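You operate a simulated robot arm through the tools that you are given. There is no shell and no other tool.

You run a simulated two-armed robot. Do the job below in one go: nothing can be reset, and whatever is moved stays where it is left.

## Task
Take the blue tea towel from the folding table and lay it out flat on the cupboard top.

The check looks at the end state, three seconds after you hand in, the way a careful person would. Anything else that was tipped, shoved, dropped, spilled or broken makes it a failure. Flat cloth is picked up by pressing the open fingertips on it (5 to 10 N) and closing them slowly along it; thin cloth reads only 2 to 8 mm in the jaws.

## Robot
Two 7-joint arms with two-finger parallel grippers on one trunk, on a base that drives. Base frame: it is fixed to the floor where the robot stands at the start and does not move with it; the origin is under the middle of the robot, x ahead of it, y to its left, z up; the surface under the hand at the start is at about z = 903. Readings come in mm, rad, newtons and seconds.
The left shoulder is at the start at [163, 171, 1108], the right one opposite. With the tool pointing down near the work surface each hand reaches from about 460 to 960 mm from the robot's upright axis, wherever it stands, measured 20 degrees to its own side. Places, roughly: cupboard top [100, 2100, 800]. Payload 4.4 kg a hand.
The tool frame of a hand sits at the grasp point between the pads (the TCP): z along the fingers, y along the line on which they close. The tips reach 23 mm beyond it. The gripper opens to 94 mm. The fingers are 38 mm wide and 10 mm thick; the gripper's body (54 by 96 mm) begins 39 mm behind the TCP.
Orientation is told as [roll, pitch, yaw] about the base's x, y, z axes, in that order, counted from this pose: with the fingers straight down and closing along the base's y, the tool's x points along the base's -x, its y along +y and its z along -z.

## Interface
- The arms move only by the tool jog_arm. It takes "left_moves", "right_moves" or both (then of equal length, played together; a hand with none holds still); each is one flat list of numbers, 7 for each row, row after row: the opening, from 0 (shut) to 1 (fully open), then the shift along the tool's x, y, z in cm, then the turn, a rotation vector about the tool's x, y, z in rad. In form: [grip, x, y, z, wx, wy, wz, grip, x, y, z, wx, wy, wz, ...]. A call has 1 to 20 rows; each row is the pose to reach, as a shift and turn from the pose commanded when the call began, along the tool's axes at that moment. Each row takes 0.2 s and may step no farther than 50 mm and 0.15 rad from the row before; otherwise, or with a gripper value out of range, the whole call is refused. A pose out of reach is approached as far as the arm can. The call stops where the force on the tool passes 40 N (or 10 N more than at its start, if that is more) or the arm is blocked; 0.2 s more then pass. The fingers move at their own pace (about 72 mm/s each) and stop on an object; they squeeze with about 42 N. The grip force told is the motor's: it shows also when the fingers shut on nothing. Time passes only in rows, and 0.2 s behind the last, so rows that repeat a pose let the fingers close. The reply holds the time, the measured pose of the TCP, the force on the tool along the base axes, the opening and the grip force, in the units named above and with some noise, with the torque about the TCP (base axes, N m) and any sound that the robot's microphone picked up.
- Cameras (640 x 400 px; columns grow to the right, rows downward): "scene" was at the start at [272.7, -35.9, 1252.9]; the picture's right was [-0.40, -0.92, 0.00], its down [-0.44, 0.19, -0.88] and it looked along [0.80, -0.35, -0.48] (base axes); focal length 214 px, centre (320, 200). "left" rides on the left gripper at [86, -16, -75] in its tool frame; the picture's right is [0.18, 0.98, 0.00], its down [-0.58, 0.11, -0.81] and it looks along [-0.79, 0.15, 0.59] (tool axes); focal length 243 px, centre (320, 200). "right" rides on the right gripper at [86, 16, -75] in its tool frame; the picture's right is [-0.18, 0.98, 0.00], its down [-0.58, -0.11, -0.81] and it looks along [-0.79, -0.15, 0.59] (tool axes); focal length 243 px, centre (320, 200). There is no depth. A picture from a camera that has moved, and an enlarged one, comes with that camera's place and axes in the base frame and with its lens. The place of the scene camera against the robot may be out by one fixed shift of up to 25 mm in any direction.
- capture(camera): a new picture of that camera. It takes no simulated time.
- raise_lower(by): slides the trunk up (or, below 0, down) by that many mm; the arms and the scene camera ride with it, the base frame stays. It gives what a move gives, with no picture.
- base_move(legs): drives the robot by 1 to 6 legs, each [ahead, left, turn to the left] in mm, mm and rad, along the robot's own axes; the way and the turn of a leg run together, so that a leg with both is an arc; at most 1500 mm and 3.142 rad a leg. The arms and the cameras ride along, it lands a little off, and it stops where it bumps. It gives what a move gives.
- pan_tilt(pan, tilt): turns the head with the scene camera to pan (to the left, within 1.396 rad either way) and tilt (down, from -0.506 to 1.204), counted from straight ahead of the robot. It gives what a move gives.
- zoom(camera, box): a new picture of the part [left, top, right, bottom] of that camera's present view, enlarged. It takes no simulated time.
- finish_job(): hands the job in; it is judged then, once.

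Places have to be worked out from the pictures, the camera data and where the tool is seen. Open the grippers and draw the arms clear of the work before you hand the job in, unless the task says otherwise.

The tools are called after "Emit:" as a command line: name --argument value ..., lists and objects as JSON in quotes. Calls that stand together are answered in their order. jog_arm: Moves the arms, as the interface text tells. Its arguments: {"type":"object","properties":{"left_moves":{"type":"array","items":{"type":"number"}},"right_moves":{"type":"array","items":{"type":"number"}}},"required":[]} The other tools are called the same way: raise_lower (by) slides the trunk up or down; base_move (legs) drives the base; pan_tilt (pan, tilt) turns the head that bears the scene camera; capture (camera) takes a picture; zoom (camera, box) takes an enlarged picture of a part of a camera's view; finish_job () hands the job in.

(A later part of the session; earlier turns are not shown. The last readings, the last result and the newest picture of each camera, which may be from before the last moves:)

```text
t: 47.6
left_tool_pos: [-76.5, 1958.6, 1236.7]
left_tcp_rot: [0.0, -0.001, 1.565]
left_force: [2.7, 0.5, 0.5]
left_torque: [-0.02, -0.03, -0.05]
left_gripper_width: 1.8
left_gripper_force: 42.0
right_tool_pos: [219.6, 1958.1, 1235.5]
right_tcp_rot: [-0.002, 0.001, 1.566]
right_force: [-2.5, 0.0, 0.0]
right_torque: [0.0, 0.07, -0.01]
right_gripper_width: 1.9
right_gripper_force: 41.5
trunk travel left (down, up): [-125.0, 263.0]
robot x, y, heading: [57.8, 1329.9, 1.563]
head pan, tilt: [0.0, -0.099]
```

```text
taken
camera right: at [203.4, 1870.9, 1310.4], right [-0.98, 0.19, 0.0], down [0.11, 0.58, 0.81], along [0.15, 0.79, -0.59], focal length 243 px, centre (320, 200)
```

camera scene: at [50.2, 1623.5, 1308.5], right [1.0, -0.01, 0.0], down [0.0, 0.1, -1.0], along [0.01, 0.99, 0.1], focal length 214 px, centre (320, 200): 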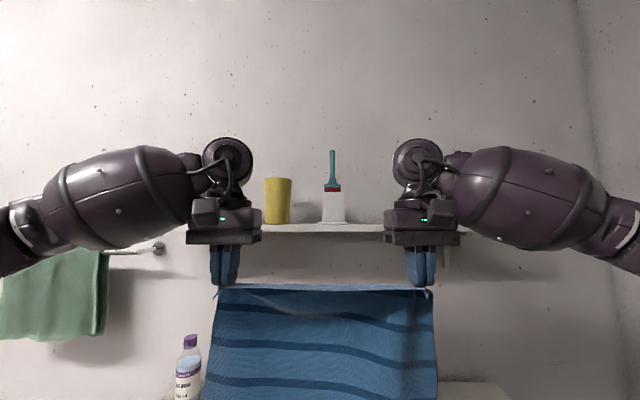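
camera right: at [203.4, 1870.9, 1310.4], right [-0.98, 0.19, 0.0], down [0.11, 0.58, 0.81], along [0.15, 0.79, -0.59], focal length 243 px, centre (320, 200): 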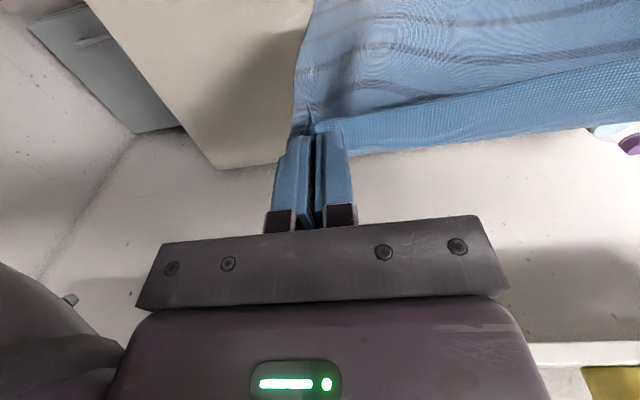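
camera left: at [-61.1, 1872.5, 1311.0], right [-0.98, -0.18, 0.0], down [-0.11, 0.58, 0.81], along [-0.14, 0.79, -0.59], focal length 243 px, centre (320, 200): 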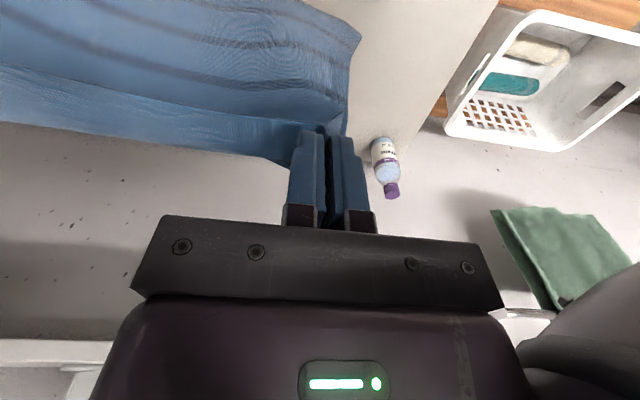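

The shelf's front edge seems somewhere around y 2090–2150 at z≈1285, so wrists should stay clear of it. I zoom to measure it better.

Emit:
zoom --camera "scene" --box '[240, 140, 400, 240]'

Emit:
zoom --camera "left" --box '[0, 290, 140, 378]'

Emit:
pan_tilt --pan 0.0 --tilt 0.75

Emit:
capture --camera "scene"

```text
4.00 times, centred on (320, 190) of scene
camera zoom: at [50.2, 1623.5, 1308.5], right [1.0, -0.01, 0.0], down [0.0, 0.1, -1.0], along [0.01, 0.99, 0.1], focal length 858 px, centre (320, 240)
```

zoom: 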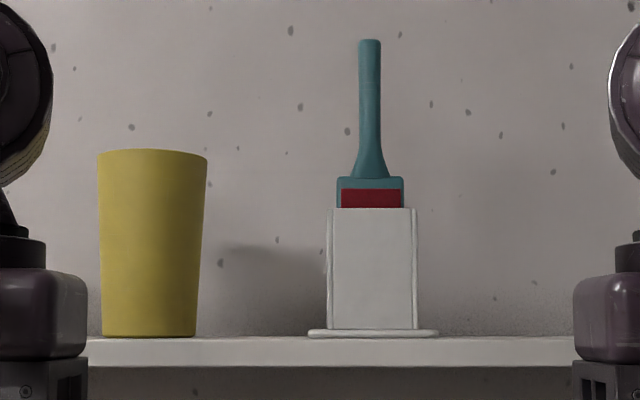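

```text
4.55 times, centred on (70, 334) of left
camera zoom: at [-61.1, 1872.5, 1311.0], right [-0.98, -0.18, 0.0], down [-0.11, 0.58, 0.81], along [-0.14, 0.79, -0.59], focal length 1103 px, centre (1456, -409)
```

zoom: 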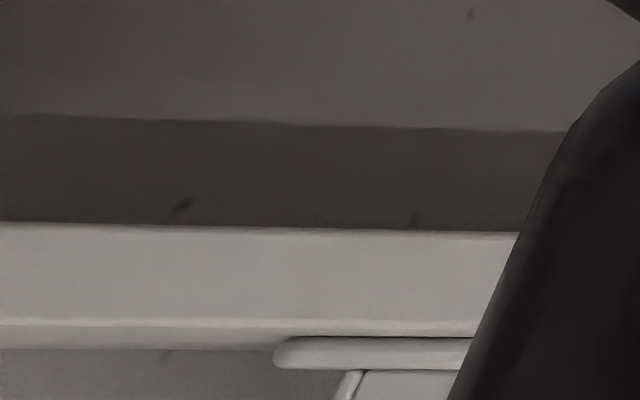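

```text
t: 48.7
left_tool_pos: [-77.6, 1958.9, 1236.8]
left_tcp_rot: [-0.003, -0.001, 1.563]
left_force: [3.3, -0.7, -0.5]
left_torque: [0.02, -0.09, -0.06]
left_gripper_width: 2.1
left_gripper_force: 41.6
right_tool_pos: [219.7, 1958.9, 1235.4]
right_tcp_rot: [0.0, 0.0, 1.565]
right_force: [-2.9, 0.1, -0.1]
right_torque: [-0.02, 0.09, -0.03]
right_gripper_width: 1.9
right_gripper_force: 41.9
trunk travel left (down, up): [-125.0, 263.0]
robot x, y, heading: [65.1, 1336.6, 1.561]
head pan, tilt: [0.0, 0.75]
```

```text
taken
camera scene: at [50.2, 1619.4, 1231.5], right [1.0, -0.01, 0.0], down [0.0, -0.68, -0.73], along [0.0, 0.73, -0.68], focal length 214 px, centre (320, 200)
```

scene: 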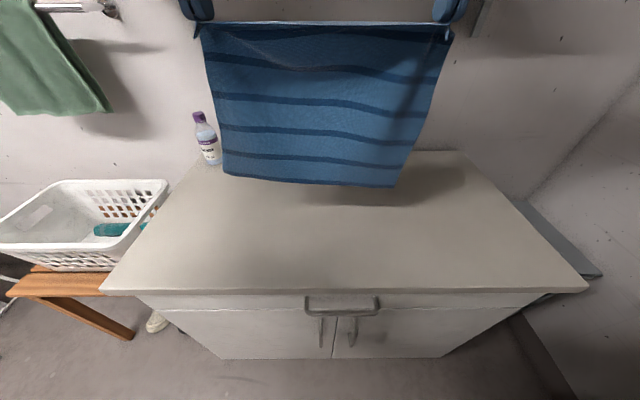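

The shelf front is around y 2150–2195, and the top spans y 1809…~2370 with the bottle safely at the back left. I tilt the hands forward (wrists back from the shelf) while lowering to z≈1110 and moving forward to y≈2100, so the towel's lower edge hovers above the top.

Emit:
jog_arm --left_moves '[0, 0, 0, 2, 0, -0.14, 0, 0, 0, 0, 4, 0, -0.28, 0, 0, 0, 0, 6, 0, -0.42, 0, 0, -2, 0, 8, 0, -0.42, 0, 0, -4.5, 0, 9.5, 0, -0.42, 0, 0, -7, 0, 11, 0, -0.42, 0, 0, -9.5, 0, 12, 0, -0.42, 0, 0, -12, 0, 12.5, 0, -0.42, 0, 0, -14, 0, 12.5, 0, -0.42, 0, 0, -14, 0, 12.5, 0, -0.42, 0, 0, -14, 0, 12.5, 0, -0.42, 0]' --right_moves '[0, 0, 0, 2, 0, -0.14, 0, 0, 0, 0, 4, 0, -0.28, 0, 0, 0, 0, 6, 0, -0.42, 0, 0, -2, 0, 8, 0, -0.42, 0, 0, -4.5, 0, 9.5, 0, -0.42, 0, 0, -7, 0, 11, 0, -0.42, 0, 0, -9.5, 0, 12, 0, -0.42, 0, 0, -12, 0, 12.5, 0, -0.42, 0, 0, -14, 0, 12.5, 0, -0.42, 0, 0, -14, 0, 12.5, 0, -0.42, 0, 0, -14, 0, 12.5, 0, -0.42, 0]'

Emit:
capture --camera "scene"

Emit:
capture --camera "left"

Emit:
capture --camera "right"

```text
t: 51.1
left_tool_pos: [-75.3, 2099.3, 1111.6]
left_tcp_rot: [-0.001, -0.421, 1.566]
left_force: [3.3, 0.3, -0.3]
left_torque: [-0.03, -0.09, -0.09]
left_gripper_width: 1.9
left_gripper_force: 41.8
right_tool_pos: [220.6, 2099.1, 1109.2]
right_tcp_rot: [-0.001, -0.419, 1.566]
right_force: [-2.7, -0.3, 1.1]
right_torque: [0.0, 0.1, -0.05]
right_gripper_width: 1.7
right_gripper_force: 42.1
trunk travel left (down, up): [-125.0, 263.0]
robot x, y, heading: [62.7, 1333.4, 1.562]
head pan, tilt: [0.0, 0.75]
```

```text
taken
camera scene: at [50.2, 1619.5, 1231.4], right [1.0, -0.01, 0.0], down [0.0, -0.68, -0.73], along [0.0, 0.73, -0.68], focal length 214 px, centre (320, 200)
```

scene: 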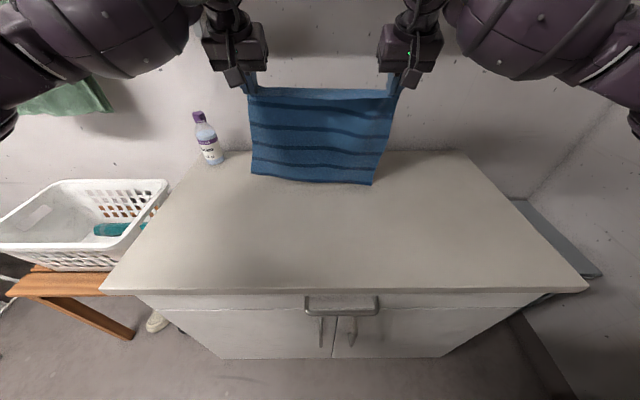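

```text
taken
camera left: at [-60.7, 1990.3, 1144.2], right [-0.98, -0.16, -0.08], down [-0.11, 0.2, 0.97], along [-0.14, 0.97, -0.22], focal length 243 px, centre (320, 200)
```

left: 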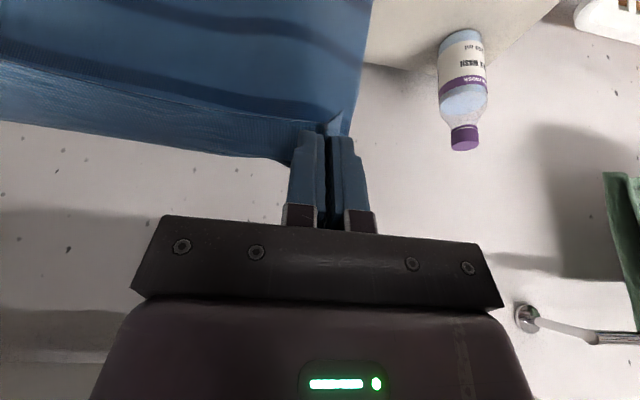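

```text
taken
camera right: at [204.7, 1988.2, 1142.9], right [-0.98, 0.17, 0.08], down [0.11, 0.2, 0.97], along [0.15, 0.96, -0.22], focal length 243 px, centre (320, 200)
```

right: 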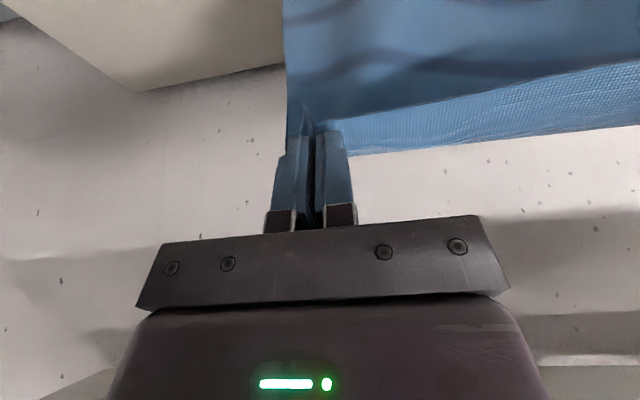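

The towel hangs above the top with its lower edge roughly 20–40 mm up; the bottle is well clear. I lower both hands another 15 mm and check.

Emit:
jog_arm --left_moves '[0, -0.31, 0, 0.68, 0, 0, 0, 0, -0.61, 0, 1.37, 0, 0, 0, 0, -0.61, 0, 1.37, 0, 0, 0]' --right_moves '[0, -0.31, 0, 0.68, 0, 0, 0, 0, -0.61, 0, 1.37, 0, 0, 0, 0, -0.61, 0, 1.37, 0, 0, 0]'

Emit:
zoom --camera "scene" --box '[200, 70, 440, 220]'

```text
t: 51.9
left_tool_pos: [-74.8, 2109.1, 1101.8]
left_tcp_rot: [-0.002, -0.42, 1.564]
left_force: [2.9, -0.3, 0.5]
left_torque: [0.04, -0.07, -0.11]
left_gripper_width: 2.0
left_gripper_force: 42.4
right_tool_pos: [221.9, 2109.6, 1101.0]
right_tcp_rot: [-0.001, -0.42, 1.566]
right_force: [-3.5, -0.3, 0.1]
right_torque: [0.01, 0.1, -0.05]
right_gripper_width: 1.9
right_gripper_force: 42.2
trunk travel left (down, up): [-125.0, 263.0]
robot x, y, heading: [63.6, 1330.6, 1.561]
head pan, tilt: [0.0, 0.75]
```

```text
2.67 times, centred on (320, 145) of scene
camera zoom: at [50.2, 1619.1, 1231.6], right [1.0, -0.01, 0.0], down [0.0, -0.68, -0.73], along [0.0, 0.73, -0.68], focal length 572 px, centre (320, 347)
```

zoom: 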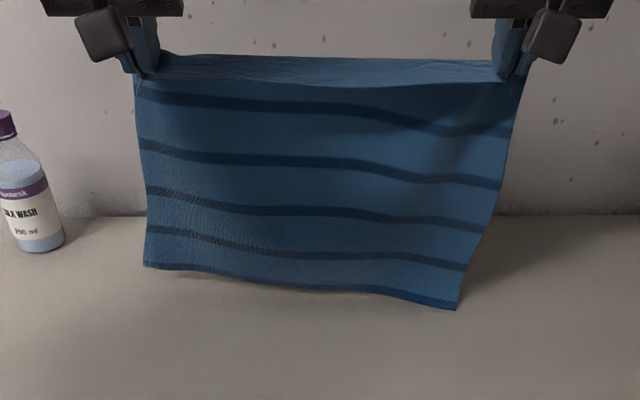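

I moved slightly forward as well (now y≈2109, z≈1101), and the hem looks skewed, perhaps still swinging. I hold still for 2 s and look again.

Emit:
jog_arm --left_moves '[0, 0, 0, 0, 0, 0, 0, 0, 0, 0, 0, 0, 0, 0, 0, 0, 0, 0, 0, 0, 0, 0, 0, 0, 0, 0, 0, 0, 0, 0, 0, 0, 0, 0, 0, 0, 0, 0, 0, 0, 0, 0, 0, 0, 0, 0, 0, 0, 0, 0, 0, 0, 0, 0, 0, 0, 0, 0, 0, 0, 0, 0, 0, 0, 0, 0, 0, 0, 0, 0]'

Emit:
zoom --camera "scene" --box '[200, 70, 440, 220]'

```text
t: 54.1
left_tool_pos: [-75.5, 2109.6, 1101.4]
left_tcp_rot: [-0.001, -0.421, 1.564]
left_force: [2.8, -0.5, 0.3]
left_torque: [0.02, -0.06, -0.1]
left_gripper_width: 1.9
left_gripper_force: 41.8
right_tool_pos: [221.5, 2108.9, 1101.0]
right_tcp_rot: [0.0, -0.417, 1.566]
right_force: [-2.8, 0.2, 0.0]
right_torque: [0.0, 0.07, 0.0]
right_gripper_width: 1.7
right_gripper_force: 42.0
trunk travel left (down, up): [-125.0, 263.0]
robot x, y, heading: [63.3, 1332.6, 1.562]
head pan, tilt: [0.0, 0.75]
```

```text
2.67 times, centred on (320, 145) of scene
camera zoom: at [50.2, 1619.3, 1231.5], right [1.0, -0.01, 0.0], down [0.0, -0.68, -0.73], along [0.0, 0.73, -0.68], focal length 572 px, centre (320, 347)
```

zoom: 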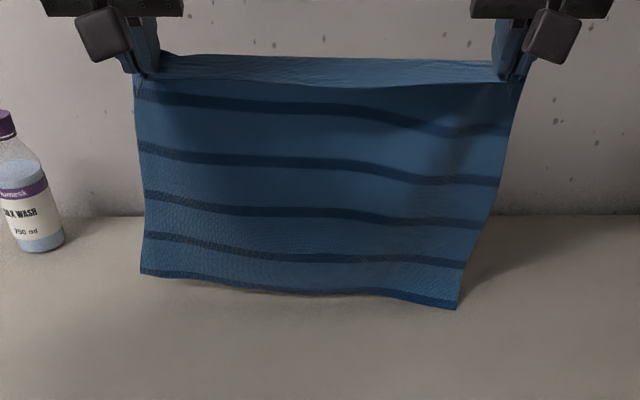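

The hem settled skewed: the right side hangs about 40–45 mm lower than the left. I look at both grips closely to see whether the cloth slipped on one side.

Emit:
zoom --camera "left" --box '[160, 0, 480, 200]'

Emit:
zoom --camera "right" --box '[160, 0, 480, 200]'

Emit:
zoom --camera "scene" --box '[230, 70, 310, 120]'

Emit:
zoom --camera "scene" --box '[350, 70, 430, 120]'

```text
2.00 times, centred on (320, 100) of left
camera zoom: at [-59.8, 2000.3, 1134.4], right [-0.98, -0.16, -0.08], down [-0.11, 0.2, 0.97], along [-0.14, 0.97, -0.22], focal length 485 px, centre (320, 400)
```

zoom: 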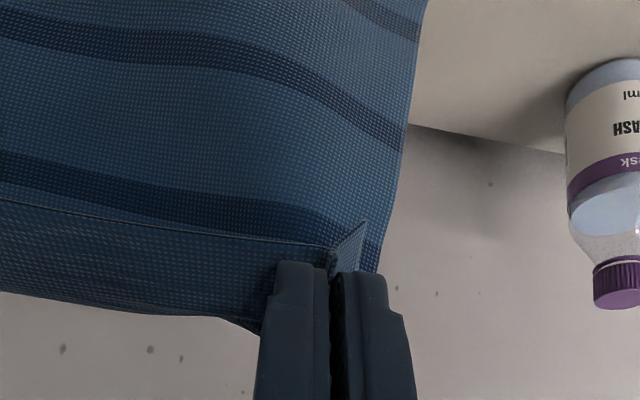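

```text
2.00 times, centred on (320, 100) of right
camera zoom: at [204.9, 1999.1, 1133.6], right [-0.98, 0.17, 0.08], down [0.11, 0.2, 0.97], along [0.15, 0.96, -0.22], focal length 485 px, centre (320, 400)
```

zoom: 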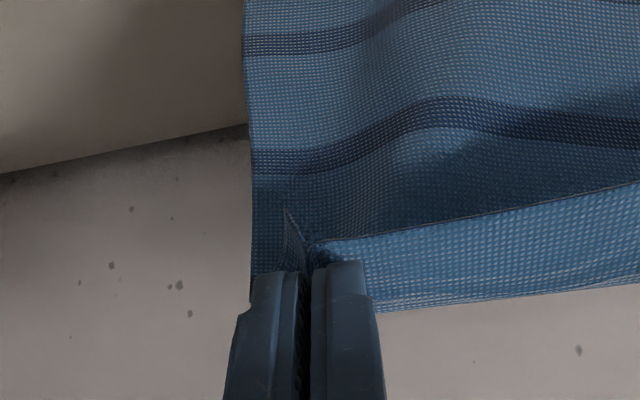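

```text
8.00 times, centred on (270, 95) of scene
camera zoom: at [50.2, 1619.3, 1231.5], right [1.0, -0.01, 0.0], down [0.0, -0.68, -0.73], along [0.0, 0.73, -0.68], focal length 1716 px, centre (720, 1040)
```

zoom: 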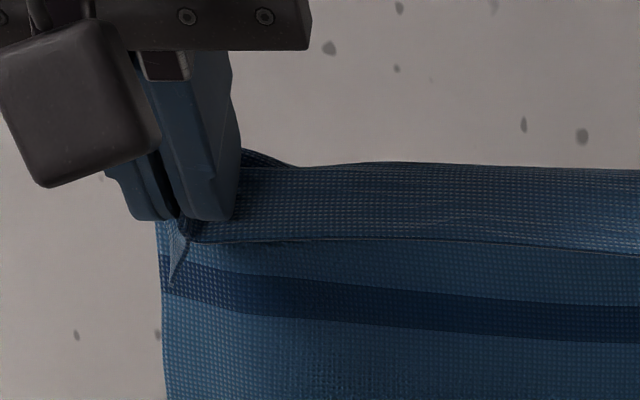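

```text
8.00 times, centred on (390, 95) of scene
camera zoom: at [50.2, 1619.3, 1231.5], right [1.0, -0.01, 0.0], down [0.0, -0.68, -0.73], along [0.0, 0.73, -0.68], focal length 1716 px, centre (-240, 1040)
```

zoom: 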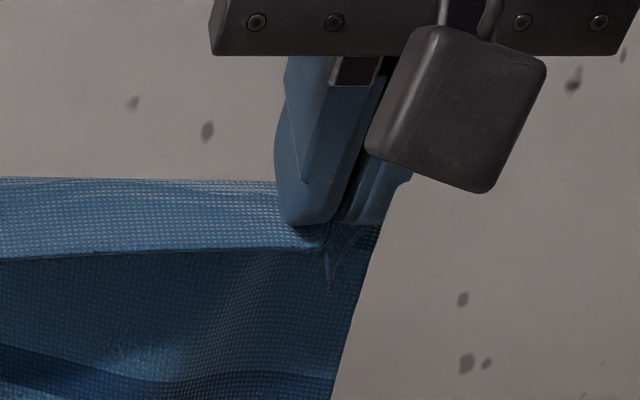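

The first stripe sits ~20–30 mm lower at the right grip, so the cloth is slightly rotated in the hands. I raise the right hand 30 mm to level the hem, then let it settle.

Emit:
jog_arm --right_moves '[0, -0.41, 0.05, -0.91, 0, 0, 0, 0, -0.81, 0.1, -1.82, 0, 0, 0, 0, -1.22, 0.15, -2.74, 0, 0, 0, 0, -1.22, 0.15, -2.74, 0, 0, 0, 0, -1.22, 0.15, -2.74, 0, 0, 0, 0, -1.22, 0.15, -2.74, 0, 0, 0, 0, -1.22, 0.15, -2.74, 0, 0, 0, 0, -1.22, 0.15, -2.74, 0, 0, 0, 0, -1.22, 0.15, -2.74, 0, 0, 0, 0, -1.22, 0.15, -2.74, 0, 0, 0]'

Emit:
zoom --camera "scene" --box '[200, 70, 440, 220]'

```text
t: 56.3
left_tool_pos: [-75.6, 2109.1, 1100.9]
left_tcp_rot: [-0.001, -0.42, 1.566]
left_force: [3.4, 0.0, -0.2]
left_torque: [-0.02, -0.07, -0.08]
left_gripper_width: 1.8
left_gripper_force: 41.5
right_tool_pos: [220.9, 2109.4, 1129.6]
right_tcp_rot: [0.002, -0.42, 1.566]
right_force: [-3.5, -0.5, -0.7]
right_torque: [-0.01, 0.09, 0.0]
right_gripper_width: 2.0
right_gripper_force: 41.7
trunk travel left (down, up): [-125.0, 263.0]
robot x, y, heading: [62.3, 1333.7, 1.566]
head pan, tilt: [0.0, 0.75]
```

```text
2.67 times, centred on (320, 145) of scene
camera zoom: at [50.2, 1619.3, 1231.5], right [1.0, -0.01, 0.0], down [0.0, -0.68, -0.73], along [0.0, 0.73, -0.68], focal length 572 px, centre (320, 347)
```

zoom: 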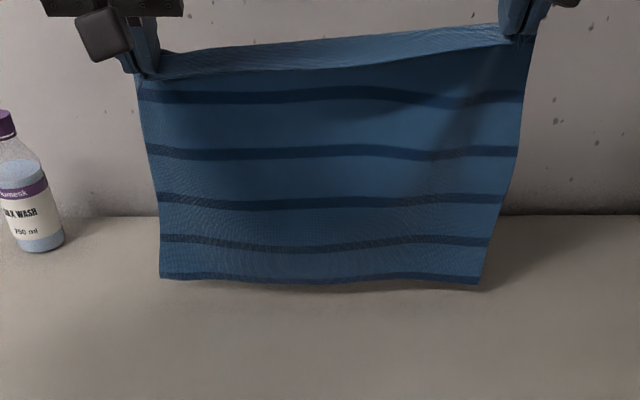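

The hem is now level and the towel hangs square. I move forward 25 mm and down 38 mm with a bit more tilt (keeping wrists off the shelf), then check the hem height.

Emit:
jog_arm --left_moves '[0, -0.18, 0, 1.1, 0, -0.04, 0, 0, -0.36, 0, 2.2, 0, -0.08, 0, 0, -0.55, 0, 3.4, 0, -0.11, 0, 0, -0.73, 0, 4.49, 0, -0.14, 0, 0, -0.73, 0, 4.49, 0, -0.14, 0, 0, -0.73, 0, 4.49, 0, -0.14, 0, 0, -0.73, 0, 4.49, 0, -0.14, 0, 0, -0.73, 0, 4.49, 0, -0.14, 0, 0, -0.73, 0, 4.49, 0, -0.14, 0]' --right_moves '[0, -0.18, 0, 1.1, 0, -0.04, 0, 0, -0.36, 0, 2.2, 0, -0.08, 0, 0, -0.55, 0, 3.4, 0, -0.11, 0, 0, -0.73, 0, 4.49, 0, -0.14, 0, 0, -0.73, 0, 4.49, 0, -0.14, 0, 0, -0.73, 0, 4.49, 0, -0.14, 0, 0, -0.73, 0, 4.49, 0, -0.14, 0, 0, -0.73, 0, 4.49, 0, -0.14, 0, 0, -0.73, 0, 4.49, 0, -0.14, 0]'

Emit:
zoom --camera "scene" --box '[200, 70, 440, 220]'

Emit:
capture --camera "right"

```text
t: 58.3
left_tool_pos: [-74.9, 2135.3, 1063.5]
left_tcp_rot: [-0.002, -0.559, 1.565]
left_force: [2.3, 0.6, 0.3]
left_torque: [-0.01, -0.06, -0.05]
left_gripper_width: 1.8
left_gripper_force: 41.6
right_tool_pos: [217.7, 2133.3, 1091.6]
right_tcp_rot: [-0.001, -0.562, 1.566]
right_force: [-2.6, 0.3, -0.5]
right_torque: [0.0, 0.05, 0.02]
right_gripper_width: 1.9
right_gripper_force: 42.1
trunk travel left (down, up): [-125.0, 263.0]
robot x, y, heading: [61.7, 1334.6, 1.563]
head pan, tilt: [0.0, 0.75]
```

```text
2.67 times, centred on (320, 145) of scene
camera zoom: at [50.2, 1619.4, 1231.4], right [1.0, -0.01, 0.0], down [0.0, -0.68, -0.73], along [0.0, 0.73, -0.68], focal length 572 px, centre (320, 347)
```

zoom: 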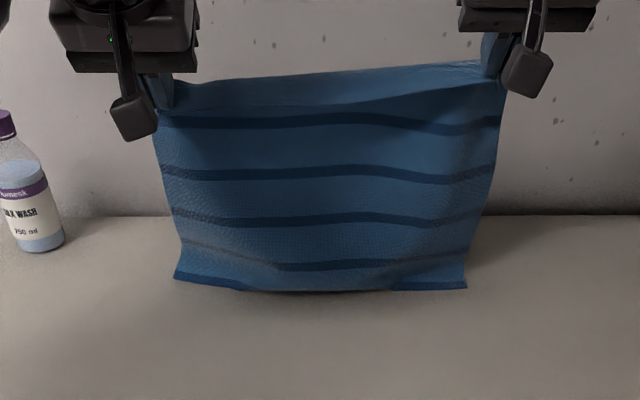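

```text
taken
camera right: at [202.8, 2021.2, 1109.3], right [-0.98, 0.16, 0.1], down [0.11, 0.06, 0.99], along [0.15, 0.98, -0.08], focal length 243 px, centre (320, 200)
```

right: 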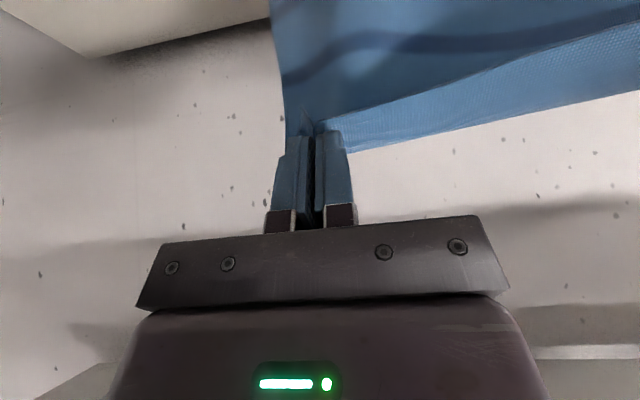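

The hem has touched down (its middle bends forward along the top). I now lay the towel out: hands come back and down together at 45° for 120 mm, untilting gradually.

Emit:
jog_arm --left_moves '[0, 1.38, 0, 0.32, 0, 0.023, 0, 0, 2.76, 0, 0.63, 0, 0.046, 0, 0, 4.13, 0, 0.95, 0, 0.07, 0, 0, 5.51, 0, 1.26, 0, 0.093, 0, 0, 6.89, 0, 1.58, 0, 0.117, 0, 0, 8.27, 0, 1.9, 0, 0.14, 0, 0, 9.65, 0, 2.21, 0, 0.163, 0, 0, 11.02, 0, 2.53, 0, 0.187, 0, 0, 12.4, 0, 2.84, 0, 0.21, 0, 0, 13.78, 0, 3.16, 0, 0.233, 0, 0, 15.16, 0, 3.48, 0, 0.257, 0, 0, 16.54, 0, 3.79, 0, 0.28, 0]' --right_moves '[0, 1.38, 0, 0.32, 0, 0.023, 0, 0, 2.76, 0, 0.63, 0, 0.046, 0, 0, 4.13, 0, 0.95, 0, 0.07, 0, 0, 5.51, 0, 1.26, 0, 0.093, 0, 0, 6.89, 0, 1.58, 0, 0.117, 0, 0, 8.27, 0, 1.9, 0, 0.14, 0, 0, 9.65, 0, 2.21, 0, 0.163, 0, 0, 11.02, 0, 2.53, 0, 0.187, 0, 0, 12.4, 0, 2.84, 0, 0.21, 0, 0, 13.78, 0, 3.16, 0, 0.233, 0, 0, 15.16, 0, 3.48, 0, 0.257, 0, 0, 16.54, 0, 3.79, 0, 0.28, 0]'

Emit:
zoom --camera "scene" --box '[160, 70, 480, 270]'

Emit:
capture --camera "right"

Emit:
capture --camera "left"

```text
t: 60.9
left_tool_pos: [-77.1, 2013.5, 943.3]
left_tcp_rot: [0.001, -0.28, 1.567]
left_force: [2.0, 0.4, 0.2]
left_torque: [0.0, -0.03, -0.03]
left_gripper_width: 1.8
left_gripper_force: 42.0
right_tool_pos: [217.0, 2014.0, 970.2]
right_tcp_rot: [0.0, -0.278, 1.566]
right_force: [-2.4, -0.2, -0.4]
right_torque: [-0.02, 0.05, -0.05]
right_gripper_width: 2.0
right_gripper_force: 41.4
trunk travel left (down, up): [-125.0, 263.0]
robot x, y, heading: [65.5, 1334.3, 1.566]
head pan, tilt: [0.0, 0.75]
```

```text
2.00 times, centred on (320, 170) of scene
camera zoom: at [50.2, 1619.5, 1231.4], right [1.0, -0.01, 0.0], down [0.0, -0.68, -0.73], along [0.0, 0.73, -0.68], focal length 429 px, centre (320, 260)
```

zoom: 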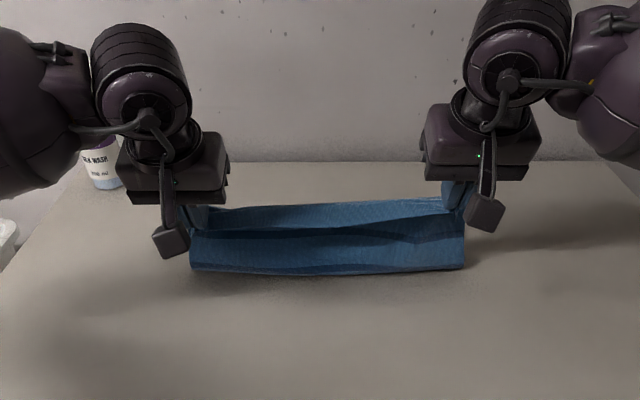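

```text
taken
camera right: at [201.2, 1909.3, 1019.0], right [-0.98, 0.18, 0.05], down [0.11, 0.34, 0.94], along [0.15, 0.92, -0.35], focal length 243 px, centre (320, 200)
```

right: 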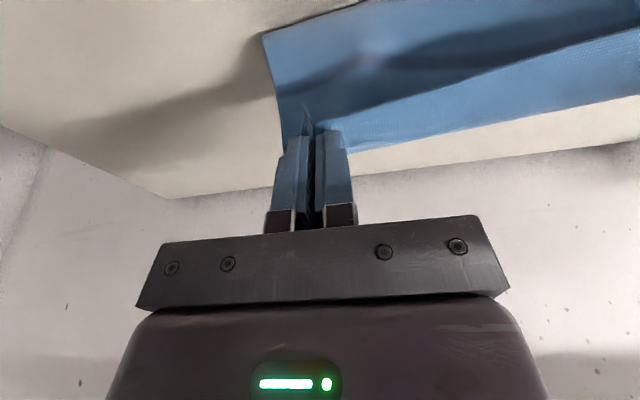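

```text
taken
camera left: at [-60.9, 1911.1, 990.9], right [-0.98, -0.17, -0.05], down [-0.11, 0.34, 0.94], along [-0.14, 0.93, -0.35], focal length 243 px, centre (320, 200)
```

left: 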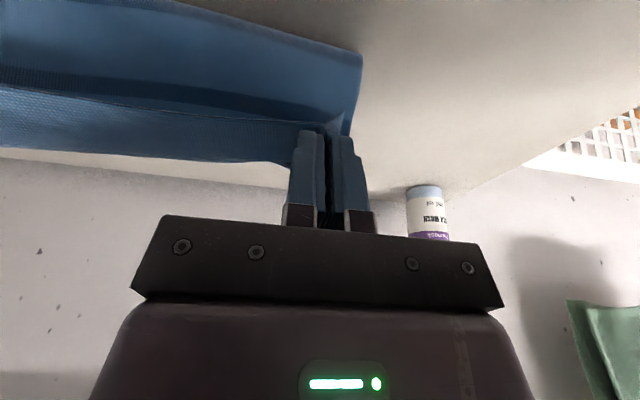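

The front part is now laid, with the contact line at about y 2050 and the rest hidden behind the hanging part. I continue back and down (100 back, 90 down).

Emit:
jog_arm --left_moves '[0, 1.21, 0, 0.59, 0, 0.022, 0, 0, 2.42, 0, 1.18, 0, 0.044, 0, 0, 3.63, 0, 1.77, 0, 0.066, 0, 0, 4.84, 0, 2.36, 0, 0.088, 0, 0, 6.05, 0, 2.95, 0, 0.11, 0, 0, 7.25, 0, 3.53, 0, 0.132, 0, 0, 8.46, 0, 4.12, 0, 0.154, 0, 0, 9.67, 0, 4.71, 0, 0.176, 0, 0, 10.88, 0, 5.3, 0, 0.198, 0, 0, 12.09, 0, 5.89, 0, 0.22, 0]' --right_moves '[0, 1.21, 0, 0.59, 0, 0.022, 0, 0, 2.42, 0, 1.18, 0, 0.044, 0, 0, 3.63, 0, 1.77, 0, 0.066, 0, 0, 4.84, 0, 2.36, 0, 0.088, 0, 0, 6.05, 0, 2.95, 0, 0.11, 0, 0, 7.25, 0, 3.53, 0, 0.132, 0, 0, 8.46, 0, 4.12, 0, 0.154, 0, 0, 9.67, 0, 4.71, 0, 0.176, 0, 0, 10.88, 0, 5.3, 0, 0.198, 0, 0, 12.09, 0, 5.89, 0, 0.22, 0]'

Emit:
capture --camera "scene"

Emit:
capture --camera "right"

Emit:
capture --camera "left"

```text
t: 63.1
left_tool_pos: [-75.2, 1915.2, 853.9]
left_tcp_rot: [-0.001, -0.058, 1.564]
left_force: [2.1, 0.6, -0.5]
left_torque: [0.02, -0.08, -0.05]
left_gripper_width: 2.1
left_gripper_force: 41.7
right_tool_pos: [216.4, 1914.6, 882.8]
right_tcp_rot: [0.0, -0.059, 1.566]
right_force: [-1.9, 0.2, 0.1]
right_torque: [0.02, 0.06, -0.01]
right_gripper_width: 1.5
right_gripper_force: 42.4
trunk travel left (down, up): [-125.0, 263.0]
robot x, y, heading: [66.7, 1329.0, 1.561]
head pan, tilt: [0.0, 0.75]
```

```text
taken
camera scene: at [50.2, 1619.4, 1231.4], right [1.0, -0.01, 0.0], down [0.0, -0.68, -0.73], along [0.0, 0.73, -0.68], focal length 214 px, centre (320, 200)
```

scene: 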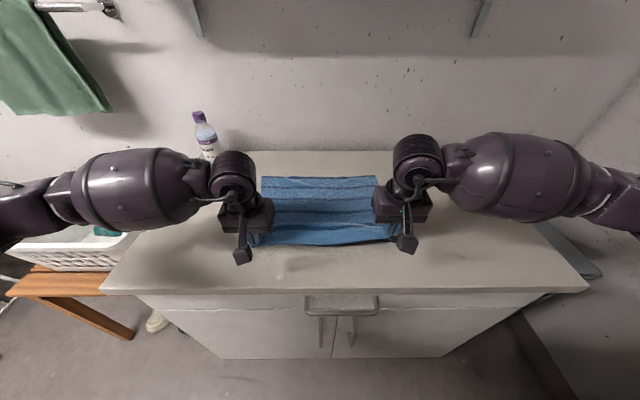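

```text
taken
camera right: at [201.8, 1822.7, 952.8], right [-0.98, 0.19, 0.01], down [0.11, 0.53, 0.84], along [0.15, 0.83, -0.54], focal length 243 px, centre (320, 200)
```

right: 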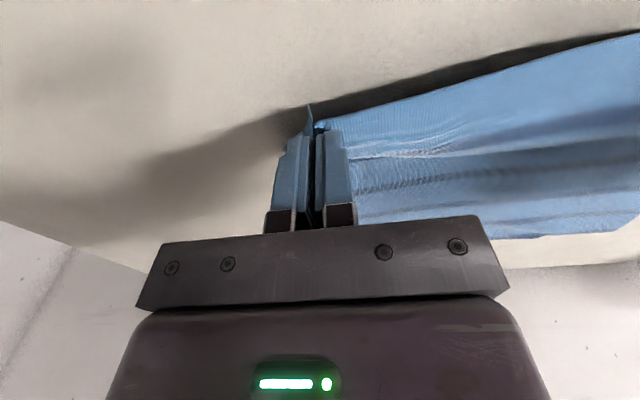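

```text
taken
camera left: at [-60.3, 1824.6, 922.9], right [-0.98, -0.18, -0.01], down [-0.11, 0.53, 0.84], along [-0.14, 0.83, -0.54], focal length 243 px, centre (320, 200)
```

left: 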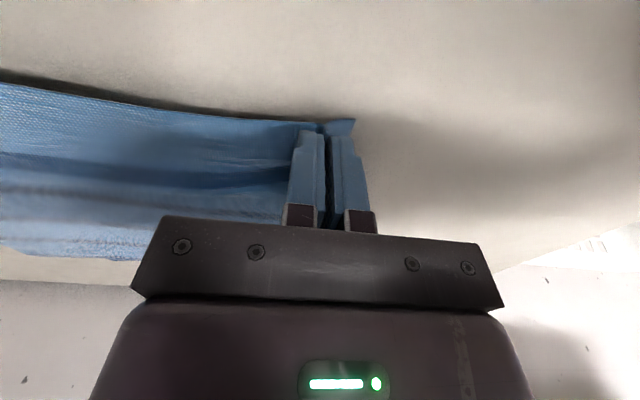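

The towel is laying out nicely, with only the near edge still held up. I bring the left hand 25 mm back / 22 down and the right 50 back / 50 down to just above the surface.

Emit:
jog_arm --left_moves '[0, 0.44, 0, 0.34, 0, 0.01, 0, 0, 0.87, 0, 0.68, 0, 0.02, 0, 0, 1.31, 0, 1.02, 0, 0.03, 0, 0, 1.75, 0, 1.37, 0, 0.04, 0, 0, 2.18, 0, 1.71, 0, 0.05, 0, 0, 2.62, 0, 2.05, 0, 0.058, 0, 0, 2.62, 0, 2.05, 0, 0.058, 0]' --right_moves '[0, 0.88, 0, 0.78, 0, 0.01, 0, 0, 1.76, 0, 1.57, 0, 0.02, 0, 0, 2.64, 0, 2.35, 0, 0.03, 0, 0, 3.52, 0, 3.13, 0, 0.04, 0, 0, 4.4, 0, 3.92, 0, 0.05, 0, 0, 5.28, 0, 4.7, 0, 0.058, 0, 0, 5.28, 0, 4.7, 0, 0.058, 0]'

Emit:
zoom --camera "scene" --box '[190, 150, 450, 312]'

Emit:
capture --camera "right"

Emit:
capture --camera "left"

```text
t: 64.3
left_tool_pos: [-75.8, 1896.1, 844.6]
left_tcp_rot: [-0.008, -0.032, 1.564]
left_force: [-0.3, -2.4, 26.8]
left_torque: [-0.37, 0.05, -0.07]
left_gripper_width: 1.8
left_gripper_force: 42.1
right_tool_pos: [218.1, 1874.2, 843.9]
right_tcp_rot: [0.001, -0.017, 1.566]
right_force: [-0.8, -0.6, 2.6]
right_torque: [-0.01, 0.03, -0.04]
right_gripper_width: 1.8
right_gripper_force: 42.2
trunk travel left (down, up): [-125.0, 263.0]
robot x, y, heading: [61.9, 1332.7, 1.563]
head pan, tilt: [0.0, 0.75]
stopped in row 5 (left hand): the force on the tool passed its limit at 45 N (the readings are from after the stop); the commanded pose is now the measured one
```

```text
2.46 times, centred on (320, 231) of scene
camera zoom: at [50.1, 1617.0, 1232.5], right [1.0, -0.01, 0.0], down [0.0, -0.68, -0.73], along [0.0, 0.73, -0.68], focal length 528 px, centre (320, 124)
```

zoom: 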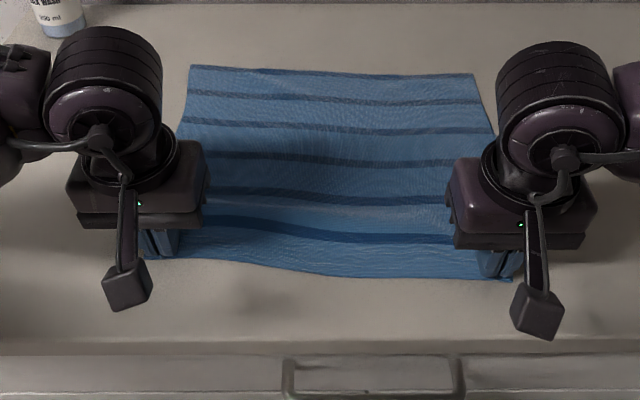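

```text
taken
camera right: at [201.7, 1786.1, 918.4], right [-0.98, 0.19, 0.0], down [0.11, 0.57, 0.82], along [0.15, 0.8, -0.58], focal length 243 px, centre (320, 200)
```

right: 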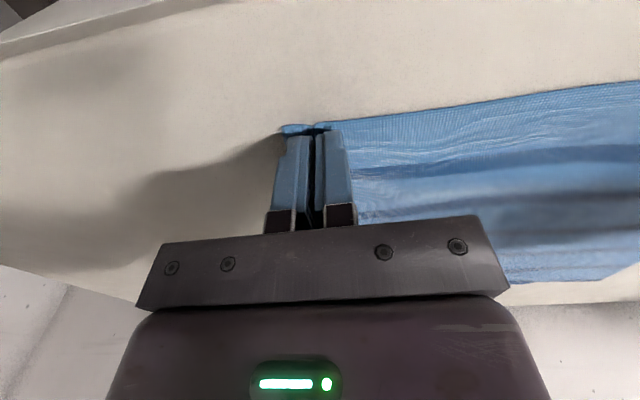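

```text
taken
camera left: at [-60.3, 1808.4, 916.2], right [-0.98, -0.18, -0.01], down [-0.11, 0.56, 0.82], along [-0.14, 0.81, -0.57], focal length 243 px, centre (320, 200)
```

left: 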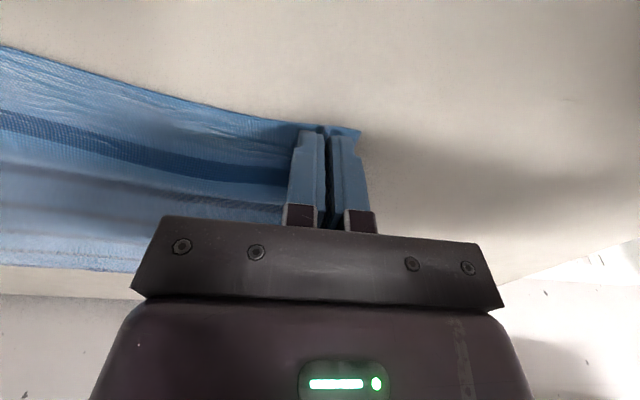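

The left tips touched: the top is at z≈821 and the near edge lies ~50 mm inside the front edge (y≈1805). I ease the left up 2 mm, spread the hands a touch and pull back 6 mm to take out slack.

Emit:
jog_arm --left_moves '[0, 0, 0, -0.2, 0, 0.015, 0, 0, 0.2, 0.1, -0.2, 0, 0.03, 0, 0, 0.4, 0.2, -0.2, 0, 0.03, 0, 0, 0.6, 0.2, -0.2, 0, 0.03, 0, 0, 0.6, 0.2, -0.2, 0, 0.03, 0]' --right_moves '[0, 0, 0, 0, 0, 0.01, 0, 0, 0.2, -0.1, 0, 0, 0.015, 0, 0, 0.4, -0.2, 0, 0, 0.015, 0, 0, 0.6, -0.2, 0, 0, 0.015, 0, 0, 0.6, -0.2, 0, 0, 0.015, 0]'

Emit:
zoom --camera "scene" --box '[190, 150, 450, 312]'

```text
t: 65.5
left_tool_pos: [-76.3, 1890.8, 844.2]
left_tcp_rot: [-0.004, 0.002, 1.563]
left_force: [6.7, 5.5, 28.7]
left_torque: [0.41, -0.08, -0.06]
left_gripper_width: 1.9
left_gripper_force: 41.7
right_tool_pos: [219.7, 1868.9, 844.9]
right_tcp_rot: [0.002, -0.004, 1.566]
right_force: [-5.6, 4.4, 19.8]
right_torque: [0.03, 0.13, -0.01]
right_gripper_width: 1.9
right_gripper_force: 42.1
trunk travel left (down, up): [-125.0, 263.0]
robot x, y, heading: [59.3, 1332.8, 1.557]
head pan, tilt: [0.0, 0.75]
```

```text
2.46 times, centred on (320, 231) of scene
camera zoom: at [50.4, 1616.9, 1232.5], right [1.0, -0.01, 0.0], down [0.0, -0.68, -0.73], along [0.0, 0.73, -0.68], focal length 528 px, centre (320, 124)
```

zoom: 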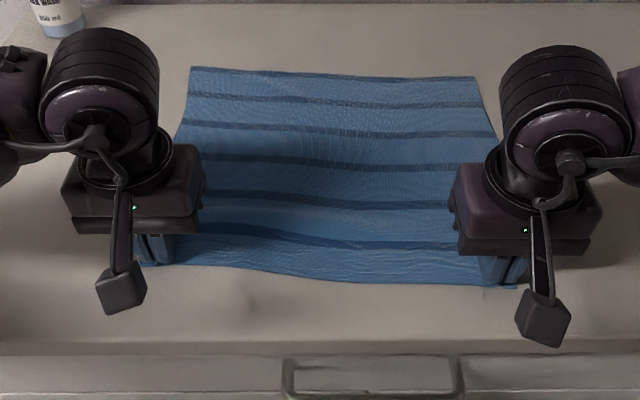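

Both tips press rather hard (29 N and 20 N), so I raise them slightly to get a light press before opening.

Emit:
jog_arm --left_moves '[0, 0, 0, -0.1, 0, 0, 0, 0, 0, 0, -0.2, 0, 0, 0]' --right_moves '[0, 0, 0, -0.05, 0, 0, 0, 0, 0, 0, -0.12, 0, 0, 0]'

```text
t: 66.1
left_tool_pos: [-77.7, 1890.2, 844.9]
left_tcp_rot: [-0.003, 0.007, 1.564]
left_force: [6.4, 3.7, 20.8]
left_torque: [0.35, -0.14, -0.07]
left_gripper_width: 2.1
left_gripper_force: 42.2
right_tool_pos: [219.5, 1868.0, 844.4]
right_tcp_rot: [0.0, 0.0, 1.565]
right_force: [-5.0, 4.2, 19.9]
right_torque: [0.05, 0.11, -0.01]
right_gripper_width: 1.9
right_gripper_force: 41.6
trunk travel left (down, up): [-125.0, 263.0]
robot x, y, heading: [63.0, 1334.3, 1.56]
head pan, tilt: [0.0, 0.75]
```

Still about 20 N each; I lift a further 2 mm.

Emit:
jog_arm --left_moves '[0, 0, 0, -0.1, 0, 0, 0, 0, 0, 0, -0.2, 0, 0, 0]' --right_moves '[0, 0, 0, -0.1, 0, 0, 0, 0, 0, 0, -0.2, 0, 0, 0]'

```text
t: 66.7
left_tool_pos: [-77.7, 1889.5, 845.1]
left_tcp_rot: [-0.005, 0.01, 1.564]
left_force: [7.4, -0.9, 7.7]
left_torque: [0.11, -0.14, -0.06]
left_gripper_width: 1.8
left_gripper_force: 41.7
right_tool_pos: [219.1, 1868.6, 845.8]
right_tcp_rot: [-0.001, 0.005, 1.566]
right_force: [-4.6, 1.9, 8.5]
right_torque: [0.02, 0.09, -0.02]
right_gripper_width: 1.7
right_gripper_force: 42.1
trunk travel left (down, up): [-125.0, 263.0]
robot x, y, heading: [64.9, 1330.6, 1.567]
head pan, tilt: [0.0, 0.75]
```

About 8 N each now. I open slowly to 0.3 while pressing lightly, so the pinched rucks spread back flat.

Emit:
jog_arm --left_moves '[0.03, 0, 0, 0, 0, 0, 0, 0.05, 0, 0, 0, 0, 0, 0, 0.07, 0, 0, 0, 0, 0, 0, 0.09, 0, 0, 0, 0, 0, 0, 0.11, 0, 0, 0, 0, 0, 0, 0.13, 0, 0, 0, 0, 0, 0, 0.15, 0, 0, 0, 0, 0, 0, 0.17, 0, 0, 0, 0, 0, 0, 0.19, 0, 0, 0, 0, 0, 0, 0.21, 0, 0, 0, 0, 0, 0, 0.23, 0, 0, 0, 0, 0, 0, 0.25, 0, 0, 0, 0, 0, 0, 0.27, 0, 0, 0, 0, 0, 0, 0.29, 0, 0, 0, 0, 0, 0, 0.31, 0, 0, 0, 0, 0, 0]' --right_moves '[0.03, 0, 0, 0, 0, 0, 0, 0.05, 0, 0, 0, 0, 0, 0, 0.07, 0, 0, 0, 0, 0, 0, 0.09, 0, 0, 0, 0, 0, 0, 0.11, 0, 0, 0, 0, 0, 0, 0.13, 0, 0, 0, 0, 0, 0, 0.15, 0, 0, 0, 0, 0, 0, 0.17, 0, 0, 0, 0, 0, 0, 0.19, 0, 0, 0, 0, 0, 0, 0.21, 0, 0, 0, 0, 0, 0, 0.23, 0, 0, 0, 0, 0, 0, 0.25, 0, 0, 0, 0, 0, 0, 0.27, 0, 0, 0, 0, 0, 0, 0.29, 0, 0, 0, 0, 0, 0, 0.31, 0, 0, 0, 0, 0, 0]'

Emit:
capture --camera "left"

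Emit:
capture --camera "right"

Emit:
zoom --camera "scene" --box '[190, 150, 450, 312]'

```text
t: 69.9
left_tool_pos: [-78.3, 1891.8, 846.5]
left_tcp_rot: [-0.005, 0.008, 1.567]
left_force: [0.1, 0.1, 0.4]
left_torque: [-0.02, -0.01, 0.01]
left_gripper_width: 29.2
left_gripper_force: 0.1
right_tool_pos: [218.8, 1868.1, 846.1]
right_tcp_rot: [0.0, 0.003, 1.565]
right_force: [-0.1, -0.4, 1.1]
right_torque: [-0.02, -0.03, 0.02]
right_gripper_width: 29.2
right_gripper_force: 0.0
trunk travel left (down, up): [-125.0, 263.0]
robot x, y, heading: [64.6, 1333.9, 1.564]
head pan, tilt: [0.0, 0.75]
```

```text
taken
camera left: at [-62.8, 1806.0, 921.1], right [-0.98, -0.18, 0.0], down [-0.11, 0.59, 0.8], along [-0.14, 0.79, -0.6], focal length 243 px, centre (320, 200)
```

left: 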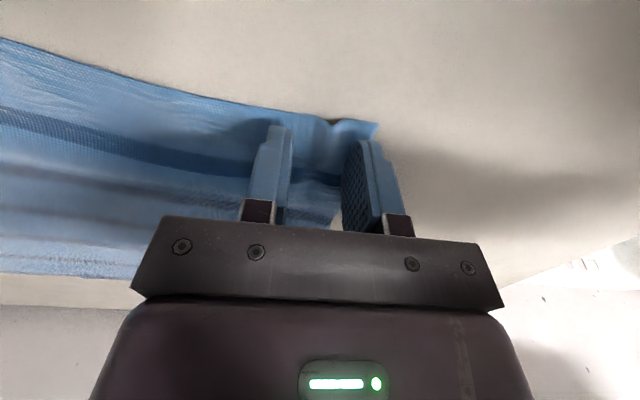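

```text
taken
camera right: at [203.6, 1782.2, 921.0], right [-0.98, 0.19, 0.0], down [0.11, 0.58, 0.81], along [0.15, 0.79, -0.59], focal length 243 px, centre (320, 200)
```

right: 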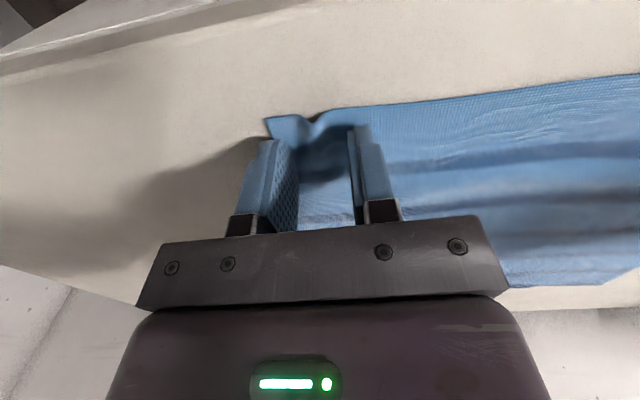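

```text
2.46 times, centred on (320, 231) of scene
camera zoom: at [50.2, 1619.4, 1231.5], right [1.0, -0.01, 0.0], down [0.0, -0.68, -0.73], along [0.0, 0.73, -0.68], focal length 528 px, centre (320, 124)
```

zoom: 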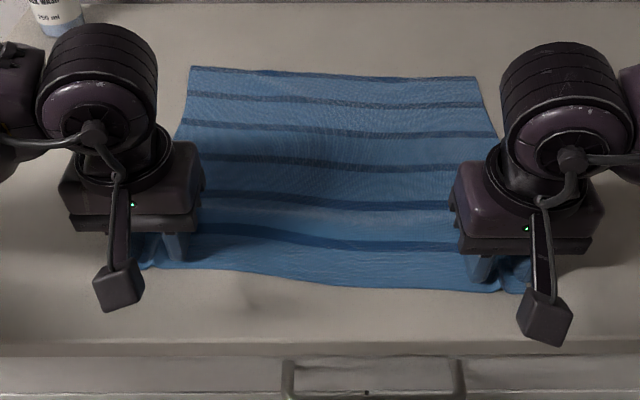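

Both corners are released with only small rucks remaining. I lift both hands straight up 8 cm and look at the result.

Emit:
jog_arm --left_moves '[0.36, 0, 0, -0.5, 0, 0, 0, 0.4, 0, 0, -1.5, 0, 0, 0, 0.4, 0, 0, -3, 0, 0, 0, 0.4, 0, 0, -5, 0, 0, 0, 0.4, 0, 0, -8, 0, 0, 0]' --right_moves '[0.36, 0, 0, -0.5, 0, 0, 0, 0.4, 0, 0, -1.5, 0, 0, 0, 0.4, 0, 0, -3, 0, 0, 0, 0.4, 0, 0, -5, 0, 0, 0, 0.4, 0, 0, -8, 0, 0, 0]'

Emit:
capture --camera "left"

Emit:
capture --camera "right"

Emit:
zoom --camera "scene" --box '[190, 150, 450, 312]'

```text
t: 71.1
left_tool_pos: [-79.2, 1891.3, 926.8]
left_tcp_rot: [-0.003, 0.004, 1.564]
left_force: [0.2, 0.9, -0.7]
left_torque: [0.04, -0.05, 0.04]
left_gripper_width: 37.4
left_gripper_force: 0.1
right_tool_pos: [219.4, 1868.0, 926.9]
right_tcp_rot: [-0.001, 0.0, 1.565]
right_force: [-0.3, 0.0, 0.8]
right_torque: [0.01, 0.0, -0.03]
right_gripper_width: 37.7
right_gripper_force: 0.1
trunk travel left (down, up): [-125.0, 263.0]
robot x, y, heading: [66.0, 1334.0, 1.567]
head pan, tilt: [0.0, 0.75]
```

```text
taken
camera left: at [-63.8, 1805.8, 1001.5], right [-0.98, -0.18, 0.0], down [-0.11, 0.59, 0.8], along [-0.14, 0.79, -0.6], focal length 243 px, centre (320, 200)
```

left: 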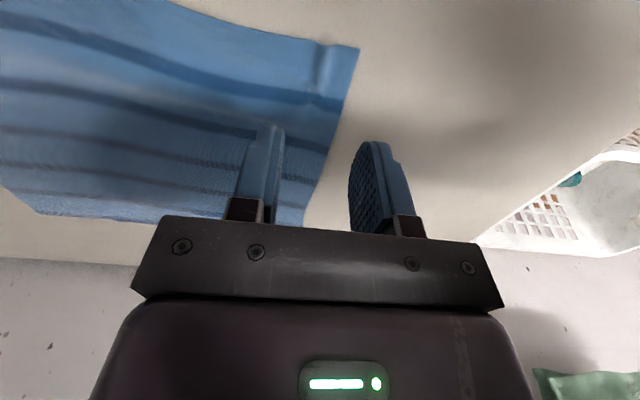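

```text
taken
camera right: at [203.3, 1780.8, 1001.6], right [-0.98, 0.19, 0.0], down [0.11, 0.58, 0.81], along [0.15, 0.79, -0.59], focal length 243 px, centre (320, 200)
```

right: 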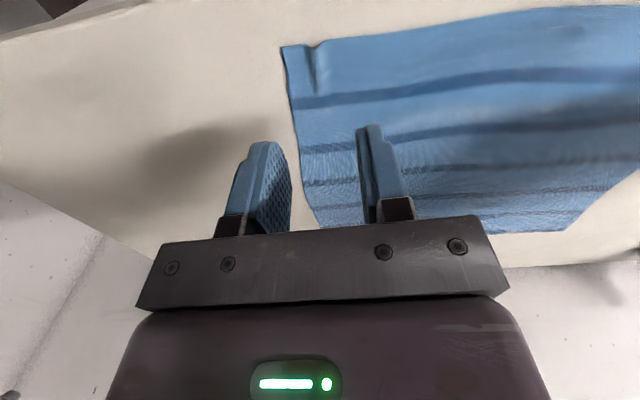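

```text
2.46 times, centred on (320, 231) of scene
camera zoom: at [50.1, 1618.4, 1231.9], right [1.0, -0.01, 0.0], down [0.0, -0.68, -0.73], along [0.0, 0.73, -0.68], focal length 528 px, centre (320, 124)
```

zoom: 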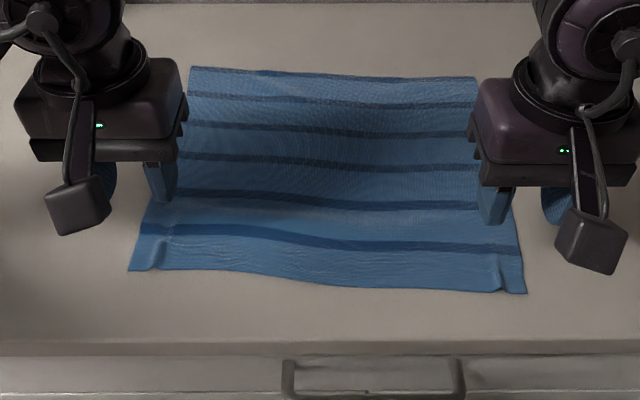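

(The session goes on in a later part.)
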